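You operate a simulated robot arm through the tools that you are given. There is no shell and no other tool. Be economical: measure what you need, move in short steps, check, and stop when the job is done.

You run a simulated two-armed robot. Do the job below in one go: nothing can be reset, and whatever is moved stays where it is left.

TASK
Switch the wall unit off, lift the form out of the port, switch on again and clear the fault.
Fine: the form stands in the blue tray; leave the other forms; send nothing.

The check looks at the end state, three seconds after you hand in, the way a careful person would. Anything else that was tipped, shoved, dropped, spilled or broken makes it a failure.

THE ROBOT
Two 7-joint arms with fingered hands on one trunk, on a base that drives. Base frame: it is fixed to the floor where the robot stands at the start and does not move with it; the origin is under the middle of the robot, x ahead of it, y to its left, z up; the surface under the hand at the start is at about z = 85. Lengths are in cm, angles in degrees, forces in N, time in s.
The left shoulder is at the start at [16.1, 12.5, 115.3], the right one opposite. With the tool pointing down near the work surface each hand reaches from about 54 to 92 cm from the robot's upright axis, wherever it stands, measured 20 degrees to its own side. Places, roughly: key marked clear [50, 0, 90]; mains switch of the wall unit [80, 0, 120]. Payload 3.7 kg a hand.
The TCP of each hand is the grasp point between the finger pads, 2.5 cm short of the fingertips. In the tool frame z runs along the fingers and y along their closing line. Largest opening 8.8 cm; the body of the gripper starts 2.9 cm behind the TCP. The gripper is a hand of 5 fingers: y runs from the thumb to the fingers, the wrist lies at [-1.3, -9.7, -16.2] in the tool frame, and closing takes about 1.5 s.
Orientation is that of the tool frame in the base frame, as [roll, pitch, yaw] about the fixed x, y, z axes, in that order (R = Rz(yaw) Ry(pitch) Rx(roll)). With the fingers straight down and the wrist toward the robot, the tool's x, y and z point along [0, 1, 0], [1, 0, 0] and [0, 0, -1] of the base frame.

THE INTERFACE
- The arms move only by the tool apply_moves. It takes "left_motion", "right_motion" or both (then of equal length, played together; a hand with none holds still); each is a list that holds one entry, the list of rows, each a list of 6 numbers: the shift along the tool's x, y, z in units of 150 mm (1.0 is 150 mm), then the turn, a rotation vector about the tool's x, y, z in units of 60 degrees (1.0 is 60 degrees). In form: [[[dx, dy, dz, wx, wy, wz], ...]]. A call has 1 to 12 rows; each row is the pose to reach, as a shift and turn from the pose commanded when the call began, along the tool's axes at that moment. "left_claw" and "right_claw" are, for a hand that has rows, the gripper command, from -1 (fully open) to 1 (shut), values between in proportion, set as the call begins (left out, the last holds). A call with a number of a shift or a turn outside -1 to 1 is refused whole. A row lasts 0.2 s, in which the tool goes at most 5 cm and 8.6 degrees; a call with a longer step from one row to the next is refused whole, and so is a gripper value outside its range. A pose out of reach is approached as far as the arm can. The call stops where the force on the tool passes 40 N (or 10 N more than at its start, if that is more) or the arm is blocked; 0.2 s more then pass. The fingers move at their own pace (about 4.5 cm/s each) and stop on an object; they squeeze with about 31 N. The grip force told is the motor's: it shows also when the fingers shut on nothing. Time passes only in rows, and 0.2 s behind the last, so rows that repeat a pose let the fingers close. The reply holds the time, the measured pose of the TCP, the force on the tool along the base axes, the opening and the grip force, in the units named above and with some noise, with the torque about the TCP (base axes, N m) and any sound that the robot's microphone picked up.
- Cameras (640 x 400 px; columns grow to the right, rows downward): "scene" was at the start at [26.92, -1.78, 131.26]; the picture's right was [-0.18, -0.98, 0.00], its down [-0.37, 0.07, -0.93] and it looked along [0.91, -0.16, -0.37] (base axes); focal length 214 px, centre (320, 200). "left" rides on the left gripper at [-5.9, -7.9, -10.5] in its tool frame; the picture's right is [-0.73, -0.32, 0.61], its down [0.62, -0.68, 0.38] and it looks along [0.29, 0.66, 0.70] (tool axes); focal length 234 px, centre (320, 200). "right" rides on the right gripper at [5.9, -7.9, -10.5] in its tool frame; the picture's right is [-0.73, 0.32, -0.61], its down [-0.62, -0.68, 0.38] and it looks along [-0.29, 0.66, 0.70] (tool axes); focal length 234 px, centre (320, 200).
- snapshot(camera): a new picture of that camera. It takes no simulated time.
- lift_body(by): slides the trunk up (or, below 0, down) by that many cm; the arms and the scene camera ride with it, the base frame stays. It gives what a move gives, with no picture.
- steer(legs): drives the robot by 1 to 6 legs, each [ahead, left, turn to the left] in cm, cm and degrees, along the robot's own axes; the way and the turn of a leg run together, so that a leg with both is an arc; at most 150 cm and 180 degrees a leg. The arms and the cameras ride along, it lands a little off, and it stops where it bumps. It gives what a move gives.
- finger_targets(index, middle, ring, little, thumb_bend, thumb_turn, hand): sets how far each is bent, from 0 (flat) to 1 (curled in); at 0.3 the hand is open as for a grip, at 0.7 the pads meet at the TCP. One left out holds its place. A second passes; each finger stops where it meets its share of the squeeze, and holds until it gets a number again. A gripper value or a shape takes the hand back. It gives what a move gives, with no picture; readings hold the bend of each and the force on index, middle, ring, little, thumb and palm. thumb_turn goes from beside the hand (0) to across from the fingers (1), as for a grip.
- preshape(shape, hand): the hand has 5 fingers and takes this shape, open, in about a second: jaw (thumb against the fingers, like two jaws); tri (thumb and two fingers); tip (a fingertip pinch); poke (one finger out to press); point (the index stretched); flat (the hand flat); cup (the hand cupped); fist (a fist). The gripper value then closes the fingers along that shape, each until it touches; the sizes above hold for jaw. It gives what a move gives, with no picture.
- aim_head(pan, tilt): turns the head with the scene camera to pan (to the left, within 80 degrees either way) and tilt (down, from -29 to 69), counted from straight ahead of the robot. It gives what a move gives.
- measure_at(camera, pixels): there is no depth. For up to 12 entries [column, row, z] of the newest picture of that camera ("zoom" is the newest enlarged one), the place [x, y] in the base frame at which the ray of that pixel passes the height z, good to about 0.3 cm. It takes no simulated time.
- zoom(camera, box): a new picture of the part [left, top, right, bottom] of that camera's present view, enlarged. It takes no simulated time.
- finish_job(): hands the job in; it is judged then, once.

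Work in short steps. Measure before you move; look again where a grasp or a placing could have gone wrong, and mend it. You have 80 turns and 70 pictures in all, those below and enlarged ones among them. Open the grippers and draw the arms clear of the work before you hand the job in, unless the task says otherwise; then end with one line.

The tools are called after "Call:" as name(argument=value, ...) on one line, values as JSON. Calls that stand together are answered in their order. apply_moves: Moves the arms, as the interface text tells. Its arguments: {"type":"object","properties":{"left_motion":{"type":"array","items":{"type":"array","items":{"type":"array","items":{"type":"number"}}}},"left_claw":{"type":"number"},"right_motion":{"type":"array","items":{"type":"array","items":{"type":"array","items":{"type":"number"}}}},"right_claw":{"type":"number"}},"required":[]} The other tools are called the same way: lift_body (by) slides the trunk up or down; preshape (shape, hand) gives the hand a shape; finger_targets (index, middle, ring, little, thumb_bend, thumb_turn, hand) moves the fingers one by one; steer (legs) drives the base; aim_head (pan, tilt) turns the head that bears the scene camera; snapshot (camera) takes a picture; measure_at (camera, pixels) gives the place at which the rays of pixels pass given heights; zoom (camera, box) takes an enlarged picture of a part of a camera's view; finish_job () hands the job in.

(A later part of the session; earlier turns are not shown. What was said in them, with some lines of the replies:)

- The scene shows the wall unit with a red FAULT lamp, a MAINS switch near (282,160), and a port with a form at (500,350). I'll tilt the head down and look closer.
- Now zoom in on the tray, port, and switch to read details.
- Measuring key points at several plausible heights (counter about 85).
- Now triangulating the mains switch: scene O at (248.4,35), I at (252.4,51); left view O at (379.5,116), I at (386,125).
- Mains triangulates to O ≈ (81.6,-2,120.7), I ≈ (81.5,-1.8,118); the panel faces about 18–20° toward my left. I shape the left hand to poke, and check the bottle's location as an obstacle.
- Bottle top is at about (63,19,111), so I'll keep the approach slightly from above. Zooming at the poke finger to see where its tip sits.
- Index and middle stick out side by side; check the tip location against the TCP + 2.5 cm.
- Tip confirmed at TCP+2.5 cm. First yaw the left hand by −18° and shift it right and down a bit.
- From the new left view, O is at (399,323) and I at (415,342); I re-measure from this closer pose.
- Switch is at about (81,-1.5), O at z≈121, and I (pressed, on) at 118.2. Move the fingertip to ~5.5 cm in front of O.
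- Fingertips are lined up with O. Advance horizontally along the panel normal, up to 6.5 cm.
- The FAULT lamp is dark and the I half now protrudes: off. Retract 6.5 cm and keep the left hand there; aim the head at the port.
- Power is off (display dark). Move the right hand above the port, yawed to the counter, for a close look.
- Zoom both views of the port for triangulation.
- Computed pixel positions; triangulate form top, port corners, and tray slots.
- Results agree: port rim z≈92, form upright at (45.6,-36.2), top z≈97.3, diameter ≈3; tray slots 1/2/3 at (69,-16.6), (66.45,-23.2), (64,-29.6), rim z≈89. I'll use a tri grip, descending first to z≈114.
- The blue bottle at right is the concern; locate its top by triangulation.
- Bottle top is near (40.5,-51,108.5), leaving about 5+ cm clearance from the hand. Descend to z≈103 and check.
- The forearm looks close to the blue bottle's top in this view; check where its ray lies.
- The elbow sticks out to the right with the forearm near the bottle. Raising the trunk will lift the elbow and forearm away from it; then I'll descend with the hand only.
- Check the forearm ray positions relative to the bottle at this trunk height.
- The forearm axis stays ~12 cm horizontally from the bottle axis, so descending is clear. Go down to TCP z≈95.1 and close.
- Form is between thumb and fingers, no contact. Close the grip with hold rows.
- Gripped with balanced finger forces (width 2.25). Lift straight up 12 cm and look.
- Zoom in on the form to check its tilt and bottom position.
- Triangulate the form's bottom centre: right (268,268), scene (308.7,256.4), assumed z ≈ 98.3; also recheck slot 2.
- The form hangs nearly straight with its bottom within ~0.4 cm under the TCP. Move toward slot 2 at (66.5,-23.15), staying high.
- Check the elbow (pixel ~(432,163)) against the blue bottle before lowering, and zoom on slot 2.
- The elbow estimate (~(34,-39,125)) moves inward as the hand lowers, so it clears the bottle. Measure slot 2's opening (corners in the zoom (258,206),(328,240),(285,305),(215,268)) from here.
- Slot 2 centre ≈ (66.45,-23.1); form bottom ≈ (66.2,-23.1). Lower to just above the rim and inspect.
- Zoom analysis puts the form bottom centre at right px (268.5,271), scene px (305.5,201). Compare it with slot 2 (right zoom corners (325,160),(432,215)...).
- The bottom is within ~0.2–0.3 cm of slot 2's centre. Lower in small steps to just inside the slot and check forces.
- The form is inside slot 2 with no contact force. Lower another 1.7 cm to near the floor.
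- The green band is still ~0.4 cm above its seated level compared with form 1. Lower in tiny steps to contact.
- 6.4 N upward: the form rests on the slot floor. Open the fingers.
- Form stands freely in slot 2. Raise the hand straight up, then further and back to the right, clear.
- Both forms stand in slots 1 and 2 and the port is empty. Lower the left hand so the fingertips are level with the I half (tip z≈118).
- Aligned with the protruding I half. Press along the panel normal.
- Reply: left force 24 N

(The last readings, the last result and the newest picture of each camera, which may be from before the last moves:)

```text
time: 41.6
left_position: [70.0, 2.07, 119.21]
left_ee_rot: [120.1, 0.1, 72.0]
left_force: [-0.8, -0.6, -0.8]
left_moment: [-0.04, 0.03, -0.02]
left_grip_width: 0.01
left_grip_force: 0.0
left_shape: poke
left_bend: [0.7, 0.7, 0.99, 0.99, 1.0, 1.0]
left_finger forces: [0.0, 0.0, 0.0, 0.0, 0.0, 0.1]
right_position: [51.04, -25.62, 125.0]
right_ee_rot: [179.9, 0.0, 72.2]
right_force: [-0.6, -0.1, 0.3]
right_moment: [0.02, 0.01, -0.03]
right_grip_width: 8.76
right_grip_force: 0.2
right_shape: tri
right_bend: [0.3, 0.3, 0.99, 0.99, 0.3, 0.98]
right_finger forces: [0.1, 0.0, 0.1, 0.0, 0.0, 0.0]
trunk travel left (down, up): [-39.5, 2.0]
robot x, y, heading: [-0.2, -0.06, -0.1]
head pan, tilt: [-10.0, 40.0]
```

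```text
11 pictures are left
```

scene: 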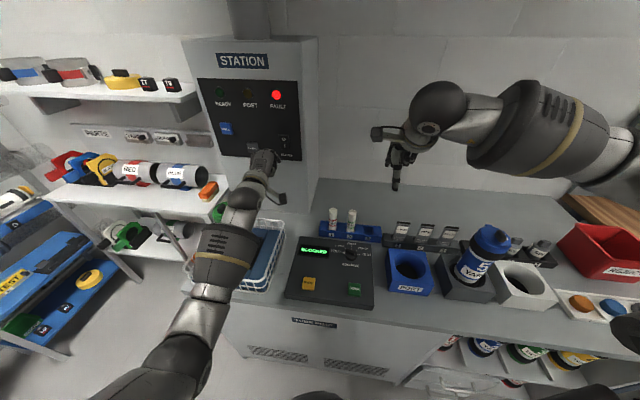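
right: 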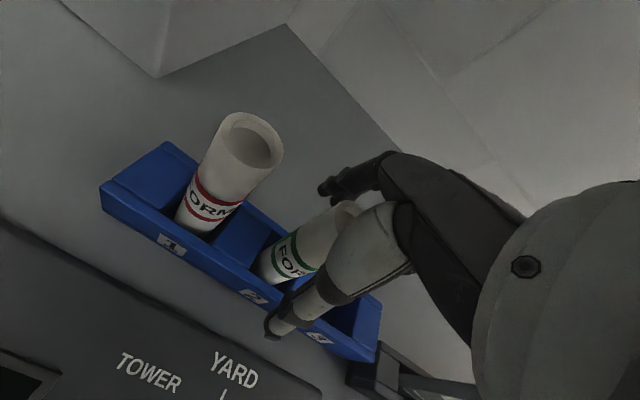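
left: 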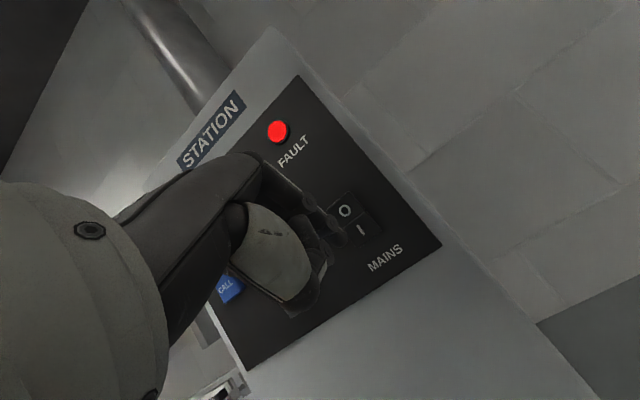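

Power is back: FAULT lit, BLOCKED shown. Draw the left hand back and up, then turn the fingers down toward the CLEAR key at about (46.5,-4).

Call:
apply_moves(left_motion=[[[-0.04, 0.06, -0.2, 0, 0, 0], [-0.08, 0.13, -0.4, 0, 0, 0], [-0.12, 0.2, -0.6, 0, 0, 0], [-0.16, 0.26, -0.78, 0, 0, 0], [-0.2, 0.32, -0.91, 0, 0, 0]]])

Call:
apply_moves(left_motion=[[[-0.04, -0.02, -0.04, 0.14, 0, 0], [-0.08, -0.05, -0.08, 0.28, 0, 0], [-0.12, -0.07, -0.12, 0.42, 0, 0], [-0.17, -0.1, -0.17, 0.56, 0, 0], [-0.21, -0.12, -0.21, 0.7, 0, 0], [-0.25, -0.14, -0.25, 0.84, 0, 0], [-0.3, -0.17, -0.3, 0.96, 0, 0], [-0.33, -0.19, -0.33, 1, 0, 0], [-0.33, -0.19, -0.33, 1, 0, 0]]])

Call:
measure_at(camera="scene", pixels=[[308, 284, 88], [308, 284, 89], [308, 284, 90], [355, 289, 89]])

Call:
snapshot(camera="left")

```text
time: 42.8
left_position: [59.74, 2.0, 130.19]
left_ee_rot: [120.1, 0.1, 72.0]
left_force: [0.0, 0.1, -0.6]
left_moment: [0.02, 0.04, 0.03]
left_grip_width: 0.0
left_grip_force: 0.1
left_shape: poke
left_bend: [0.7, 0.7, 0.99, 0.99, 1.0, 1.0]
left_finger forces: [0.0, 0.0, 0.0, 0.1, 0.0, 0.0]
right_position: [51.01, -25.45, 125.08]
right_ee_rot: [-180.0, 0.0, 72.1]
right_force: [-0.4, 0.0, 0.7]
right_moment: [-0.01, -0.02, 0.02]
right_grip_width: 8.78
right_grip_force: 0.1
right_shape: tri
right_bend: [0.3, 0.3, 0.99, 0.99, 0.3, 0.98]
right_finger forces: [0.0, 0.0, 0.0, 0.0, 0.0, 0.0]
trunk travel left (down, up): [-39.5, 2.0]
robot x, y, heading: [0.14, -0.16, 0.3]
head pan, tilt: [-10.0, 40.0]
```

```text
time: 44.8
left_position: [52.96, -0.6, 130.15]
left_ee_rot: [-179.9, 0.1, 72.0]
left_force: [0.0, -0.1, 0.3]
left_moment: [-0.01, 0.01, -0.03]
left_grip_width: 0.0
left_grip_force: 0.0
left_shape: poke
left_bend: [0.7, 0.7, 0.99, 0.99, 1.0, 1.0]
left_finger forces: [0.0, 0.0, 0.0, 0.1, 0.0, 0.0]
right_position: [50.98, -25.43, 125.09]
right_ee_rot: [180.0, 0.0, 72.0]
right_force: [0.7, 1.0, 0.1]
right_moment: [-0.02, 0.01, 0.0]
right_grip_width: 8.77
right_grip_force: 0.0
right_shape: tri
right_bend: [0.3, 0.3, 0.99, 0.99, 0.3, 0.98]
right_finger forces: [0.0, 0.1, 0.1, 0.0, 0.0, 0.1]
trunk travel left (down, up): [-39.5, 2.0]
robot x, y, heading: [-0.38, -0.0, -0.1]
head pan, tilt: [-10.0, 40.0]
```

```text
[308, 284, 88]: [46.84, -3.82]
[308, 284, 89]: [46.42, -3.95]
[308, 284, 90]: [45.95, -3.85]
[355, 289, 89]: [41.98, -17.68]
```

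```text
10 pictures are left
```

left: 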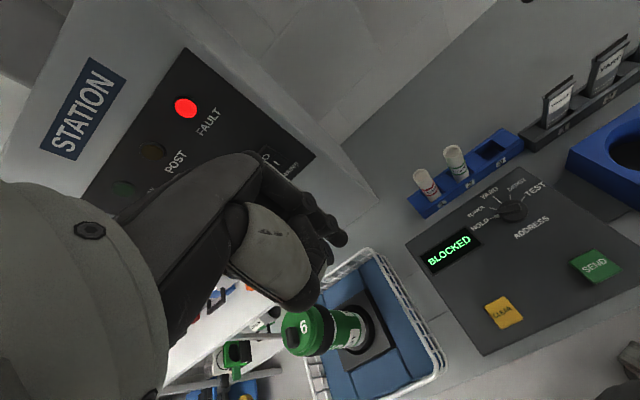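

Both views agree on CLEAR; move over it and down in two stages.

Call:
measure_at(camera="left", pixels=[[504, 313, 88], [504, 313, 89], [504, 313, 90]])

Call:
apply_moves(left_motion=[[[-0.1, -0.1, 0.15, 0, 0, 0], [-0.2, -0.2, 0.35, 0, 0, 0], [-0.3, -0.3, 0.55, 0, 0, 0], [-0.343, -0.344, 0.8, 0, 0, 0], [-0.343, -0.344, 1.0, 0, 0, 0], [-0.343, -0.344, 1.0, 0, 0, 0]]])

Call:
apply_moves(left_motion=[[[0, 0, 0.25, 0, 0, 0], [0, 0, 0.5, 0, 0, 0], [0, 0, 0.75, 0, 0, 0], [0, 0, 1.0, 0, 0, 0], [0, 0, 1.0, 0, 0, 0]]])

Call:
snapshot(camera="scene")

Call:
snapshot(camera="left")

```text
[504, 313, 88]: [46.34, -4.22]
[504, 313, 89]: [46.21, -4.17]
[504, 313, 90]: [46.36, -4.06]
```

```text
time: 46.2
left_position: [46.5, -4.14, 115.34]
left_ee_rot: [180.0, 0.1, 71.9]
left_force: [0.1, 0.4, 0.3]
left_moment: [0.01, 0.05, 0.01]
left_grip_width: 0.0
left_grip_force: 0.0
left_shape: poke
left_bend: [0.7, 0.7, 0.99, 0.99, 1.0, 1.0]
left_finger forces: [0.0, 0.0, 0.0, 0.0, 0.0, 0.0]
right_position: [50.98, -25.52, 125.04]
right_ee_rot: [180.0, 0.0, 72.1]
right_force: [-0.8, 0.5, 0.6]
right_moment: [0.0, 0.02, -0.03]
right_grip_width: 8.77
right_grip_force: 0.1
right_shape: tri
right_bend: [0.3, 0.3, 0.99, 0.99, 0.3, 0.98]
right_finger forces: [0.1, 0.0, 0.1, 0.0, 0.0, 0.0]
trunk travel left (down, up): [-39.5, 2.0]
robot x, y, heading: [-0.12, 0.05, -0.1]
head pan, tilt: [-10.0, 40.0]
```

```text
time: 47.4
left_position: [46.4, -4.46, 100.36]
left_ee_rot: [180.0, 0.0, 72.1]
left_force: [-0.5, -0.5, -0.8]
left_moment: [0.0, -0.01, -0.04]
left_grip_width: 0.01
left_grip_force: 0.1
left_shape: poke
left_bend: [0.7, 0.7, 0.99, 0.99, 1.0, 1.0]
left_finger forces: [0.0, 0.0, 0.0, 0.1, 0.0, 0.0]
right_position: [51.1, -25.66, 125.2]
right_ee_rot: [180.0, 0.0, 72.1]
right_force: [0.9, -0.9, -0.4]
right_moment: [-0.02, -0.01, 0.03]
right_grip_width: 8.77
right_grip_force: 0.1
right_shape: tri
right_bend: [0.3, 0.3, 0.99, 0.99, 0.3, 0.98]
right_finger forces: [0.0, 0.1, 0.1, 0.0, 0.0, 0.0]
trunk travel left (down, up): [-39.5, 2.0]
robot x, y, heading: [0.02, 0.15, 0.1]
head pan, tilt: [-10.0, 40.0]
```

```text
9 pictures are left
```

scene: 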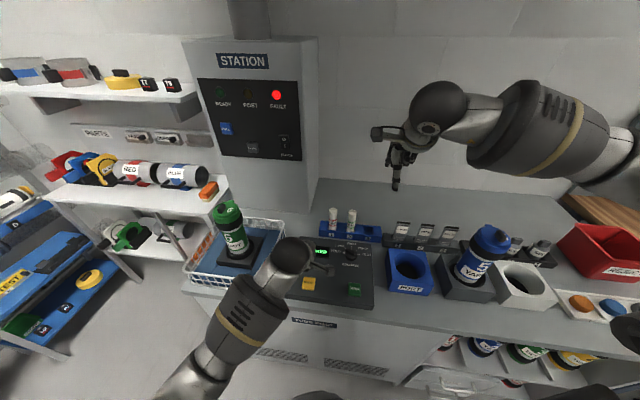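

```text
8 pictures are left
```

left: 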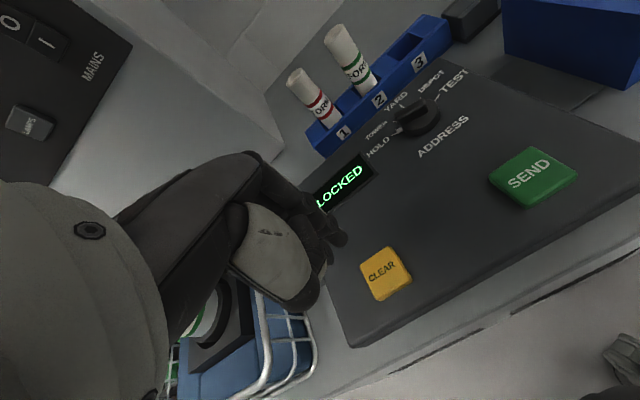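

Fingertips are above the CLEAR key, hand clear of the basket. Press down in small steps.

Call:
apply_moves(left_motion=[[[0, 0, 0.25, 0, 0, 0], [0, 0, 0.45, 0, 0, 0], [0, 0, 0.5, 0, 0, 0], [0, 0, 0.53, 0, 0, 0], [0, 0, 0.55, 0, 0, 0], [0, 0, 0.57, 0, 0, 0], [0, 0, 0.585, 0, 0, 0]]])

Call:
snapshot(camera="scene")

```text
time: 49.0
left_position: [46.6, -4.18, 91.59]
left_ee_rot: [179.9, 0.2, 71.9]
left_force: [0.3, -2.0, 7.2]
left_moment: [0.02, -0.04, -0.02]
left_grip_width: 0.0
left_grip_force: 0.0
left_shape: poke
left_bend: [0.7, 0.7, 0.99, 0.99, 1.0, 1.0]
left_finger forces: [0.0, 6.7, 0.0, 0.0, 0.1, 0.0]
right_position: [51.01, -25.66, 125.17]
right_ee_rot: [-180.0, 0.0, 72.1]
right_force: [-0.1, -0.8, 1.0]
right_moment: [-0.02, -0.02, -0.02]
right_grip_width: 8.77
right_grip_force: 0.1
right_shape: tri
right_bend: [0.3, 0.3, 0.99, 0.99, 0.3, 0.98]
right_finger forces: [0.0, 0.0, 0.0, 0.0, 0.0, 0.0]
trunk travel left (down, up): [-39.5, 2.0]
robot x, y, heading: [-0.01, 0.0, -0.2]
head pan, tilt: [-10.0, 40.0]
heard: click
```

```text
7 pictures are left
```

scene: 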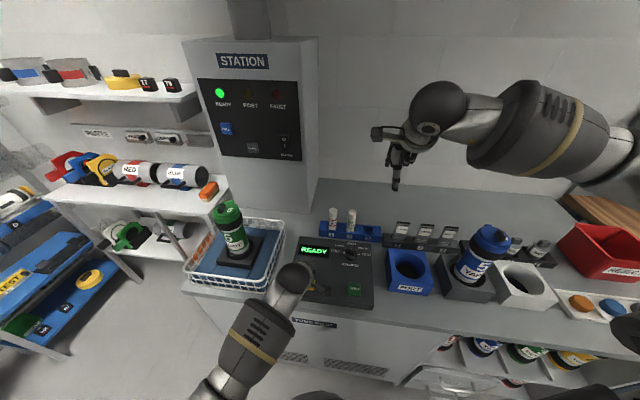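

A click; display shows READY and the green READY lamp is lit. Raise the left hand straight up and clear, then open it, and check.

Call:
apply_moves(left_motion=[[[0, 0, -0.15, 0, 0, 0], [0, 0, -0.4, 0, 0, 0], [0, 0, -0.65, 0, 0, 0], [0, 0, -0.9, 0, 0, 0], [0, 0, -1.0, 0, 0, 0]]])

Call:
apply_moves(left_motion=[[[0.05, 0, -0.25, 0, 0, 0], [0.15, 0, -0.5, 0, 0, 0], [0.3, 0, -0.75, 0, 0, 0], [0.45, 0, -1.0, 0, 0, 0], [0.45, 0, -1.0, 0, 0, 0]]])

Call:
preshape(hand="left", shape="jaw")

Call:
snapshot(camera="scene")

Call:
zoom(camera="scene", box=[270, 180, 470, 310])

```text
time: 50.2
left_position: [46.68, -4.16, 106.65]
left_ee_rot: [-180.0, 0.0, 72.0]
left_force: [-0.9, -0.9, 0.0]
left_moment: [0.04, 0.03, 0.01]
left_grip_width: 0.02
left_grip_force: 0.1
left_shape: poke
left_bend: [0.7, 0.7, 0.99, 0.99, 1.0, 1.0]
left_finger forces: [0.0, 0.1, 0.0, 0.0, 0.0, 0.0]
right_position: [51.11, -25.58, 125.23]
right_ee_rot: [180.0, 0.0, 72.1]
right_force: [0.0, 0.3, 0.3]
right_moment: [0.0, -0.02, 0.02]
right_grip_width: 8.8
right_grip_force: 0.1
right_shape: tri
right_bend: [0.3, 0.3, 0.99, 0.99, 0.3, 0.98]
right_finger forces: [0.0, 0.1, 0.1, 0.0, 0.0, 0.0]
trunk travel left (down, up): [-39.5, 2.0]
robot x, y, heading: [0.02, 0.05, -0.2]
head pan, tilt: [-10.0, 40.0]
```

```text
time: 51.4
left_position: [48.41, 2.22, 121.94]
left_ee_rot: [180.0, -0.1, 72.0]
left_force: [0.0, -0.3, -0.8]
left_moment: [0.03, -0.02, 0.0]
left_grip_width: 0.02
left_grip_force: 0.1
left_shape: poke
left_bend: [0.7, 0.7, 0.99, 0.99, 1.0, 1.0]
left_finger forces: [0.0, 0.1, 0.0, 0.0, 0.0, 0.1]
right_position: [50.89, -25.68, 125.16]
right_ee_rot: [-180.0, 0.0, 72.1]
right_force: [0.1, 0.2, 0.0]
right_moment: [0.0, -0.03, -0.01]
right_grip_width: 8.78
right_grip_force: 0.1
right_shape: tri
right_bend: [0.3, 0.3, 0.99, 0.99, 0.3, 0.98]
right_finger forces: [0.0, 0.0, 0.0, 0.0, 0.1, 0.0]
trunk travel left (down, up): [-39.5, 2.0]
robot x, y, heading: [0.29, -0.18, 0.0]
head pan, tilt: [-10.0, 40.0]
```

```text
time: 52.3
left_position: [48.49, 2.29, 121.96]
left_ee_rot: [180.0, 0.2, 71.9]
left_force: [0.5, -0.1, 0.2]
left_moment: [0.0, -0.03, 0.0]
left_grip_width: 8.77
left_grip_force: 0.0
left_shape: jaw
left_bend: [0.3, 0.3, 0.3, 0.3, 0.3, 0.98]
left_finger forces: [0.1, 0.0, 0.1, 0.0, 0.0, 0.1]
right_position: [50.87, -25.67, 125.12]
right_ee_rot: [179.9, 0.0, 72.1]
right_force: [0.1, 0.4, -0.5]
right_moment: [0.03, -0.01, 0.0]
right_grip_width: 8.77
right_grip_force: 0.1
right_shape: tri
right_bend: [0.3, 0.3, 0.99, 0.99, 0.3, 0.98]
right_finger forces: [0.0, 0.1, 0.1, 0.1, 0.1, 0.0]
trunk travel left (down, up): [-39.5, 2.0]
robot x, y, heading: [0.04, -0.02, -0.1]
head pan, tilt: [-10.0, 40.0]
```

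```text
6 pictures are left
```

scene: 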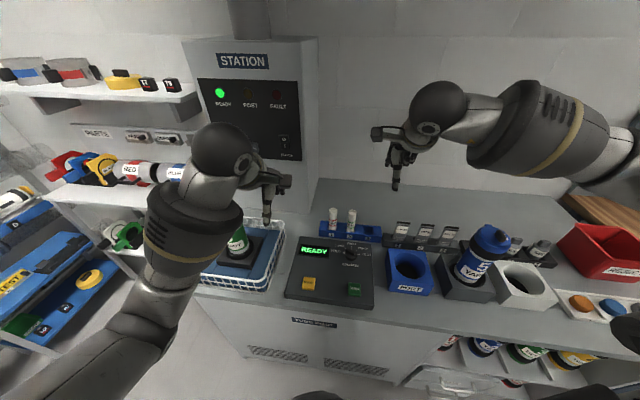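

```text
3.08 times, centred on (370, 245) of scene
```

zoom: 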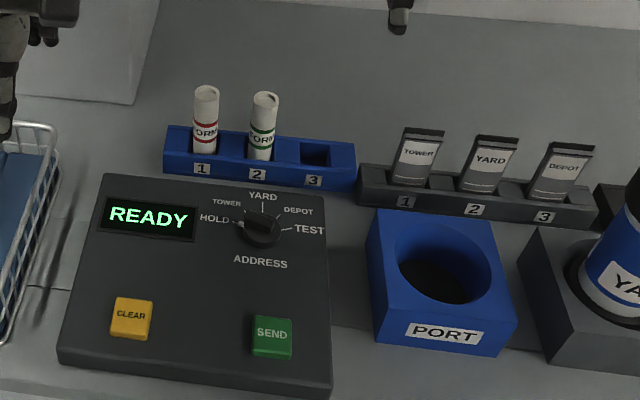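

Everything checks out: the panel shows READY, the form stands in tray slot 2, the port is empty, and both hands are open and clear. Handing in.

Call:
finish_job()

```text
The job is handed in.
```

I switched the wall unit off, moved the form from the port to slot 2 of the blue tray, switched the unit back on and cleared the fault. The display and lamp show READY, the other forms were left in place and nothing was sent.
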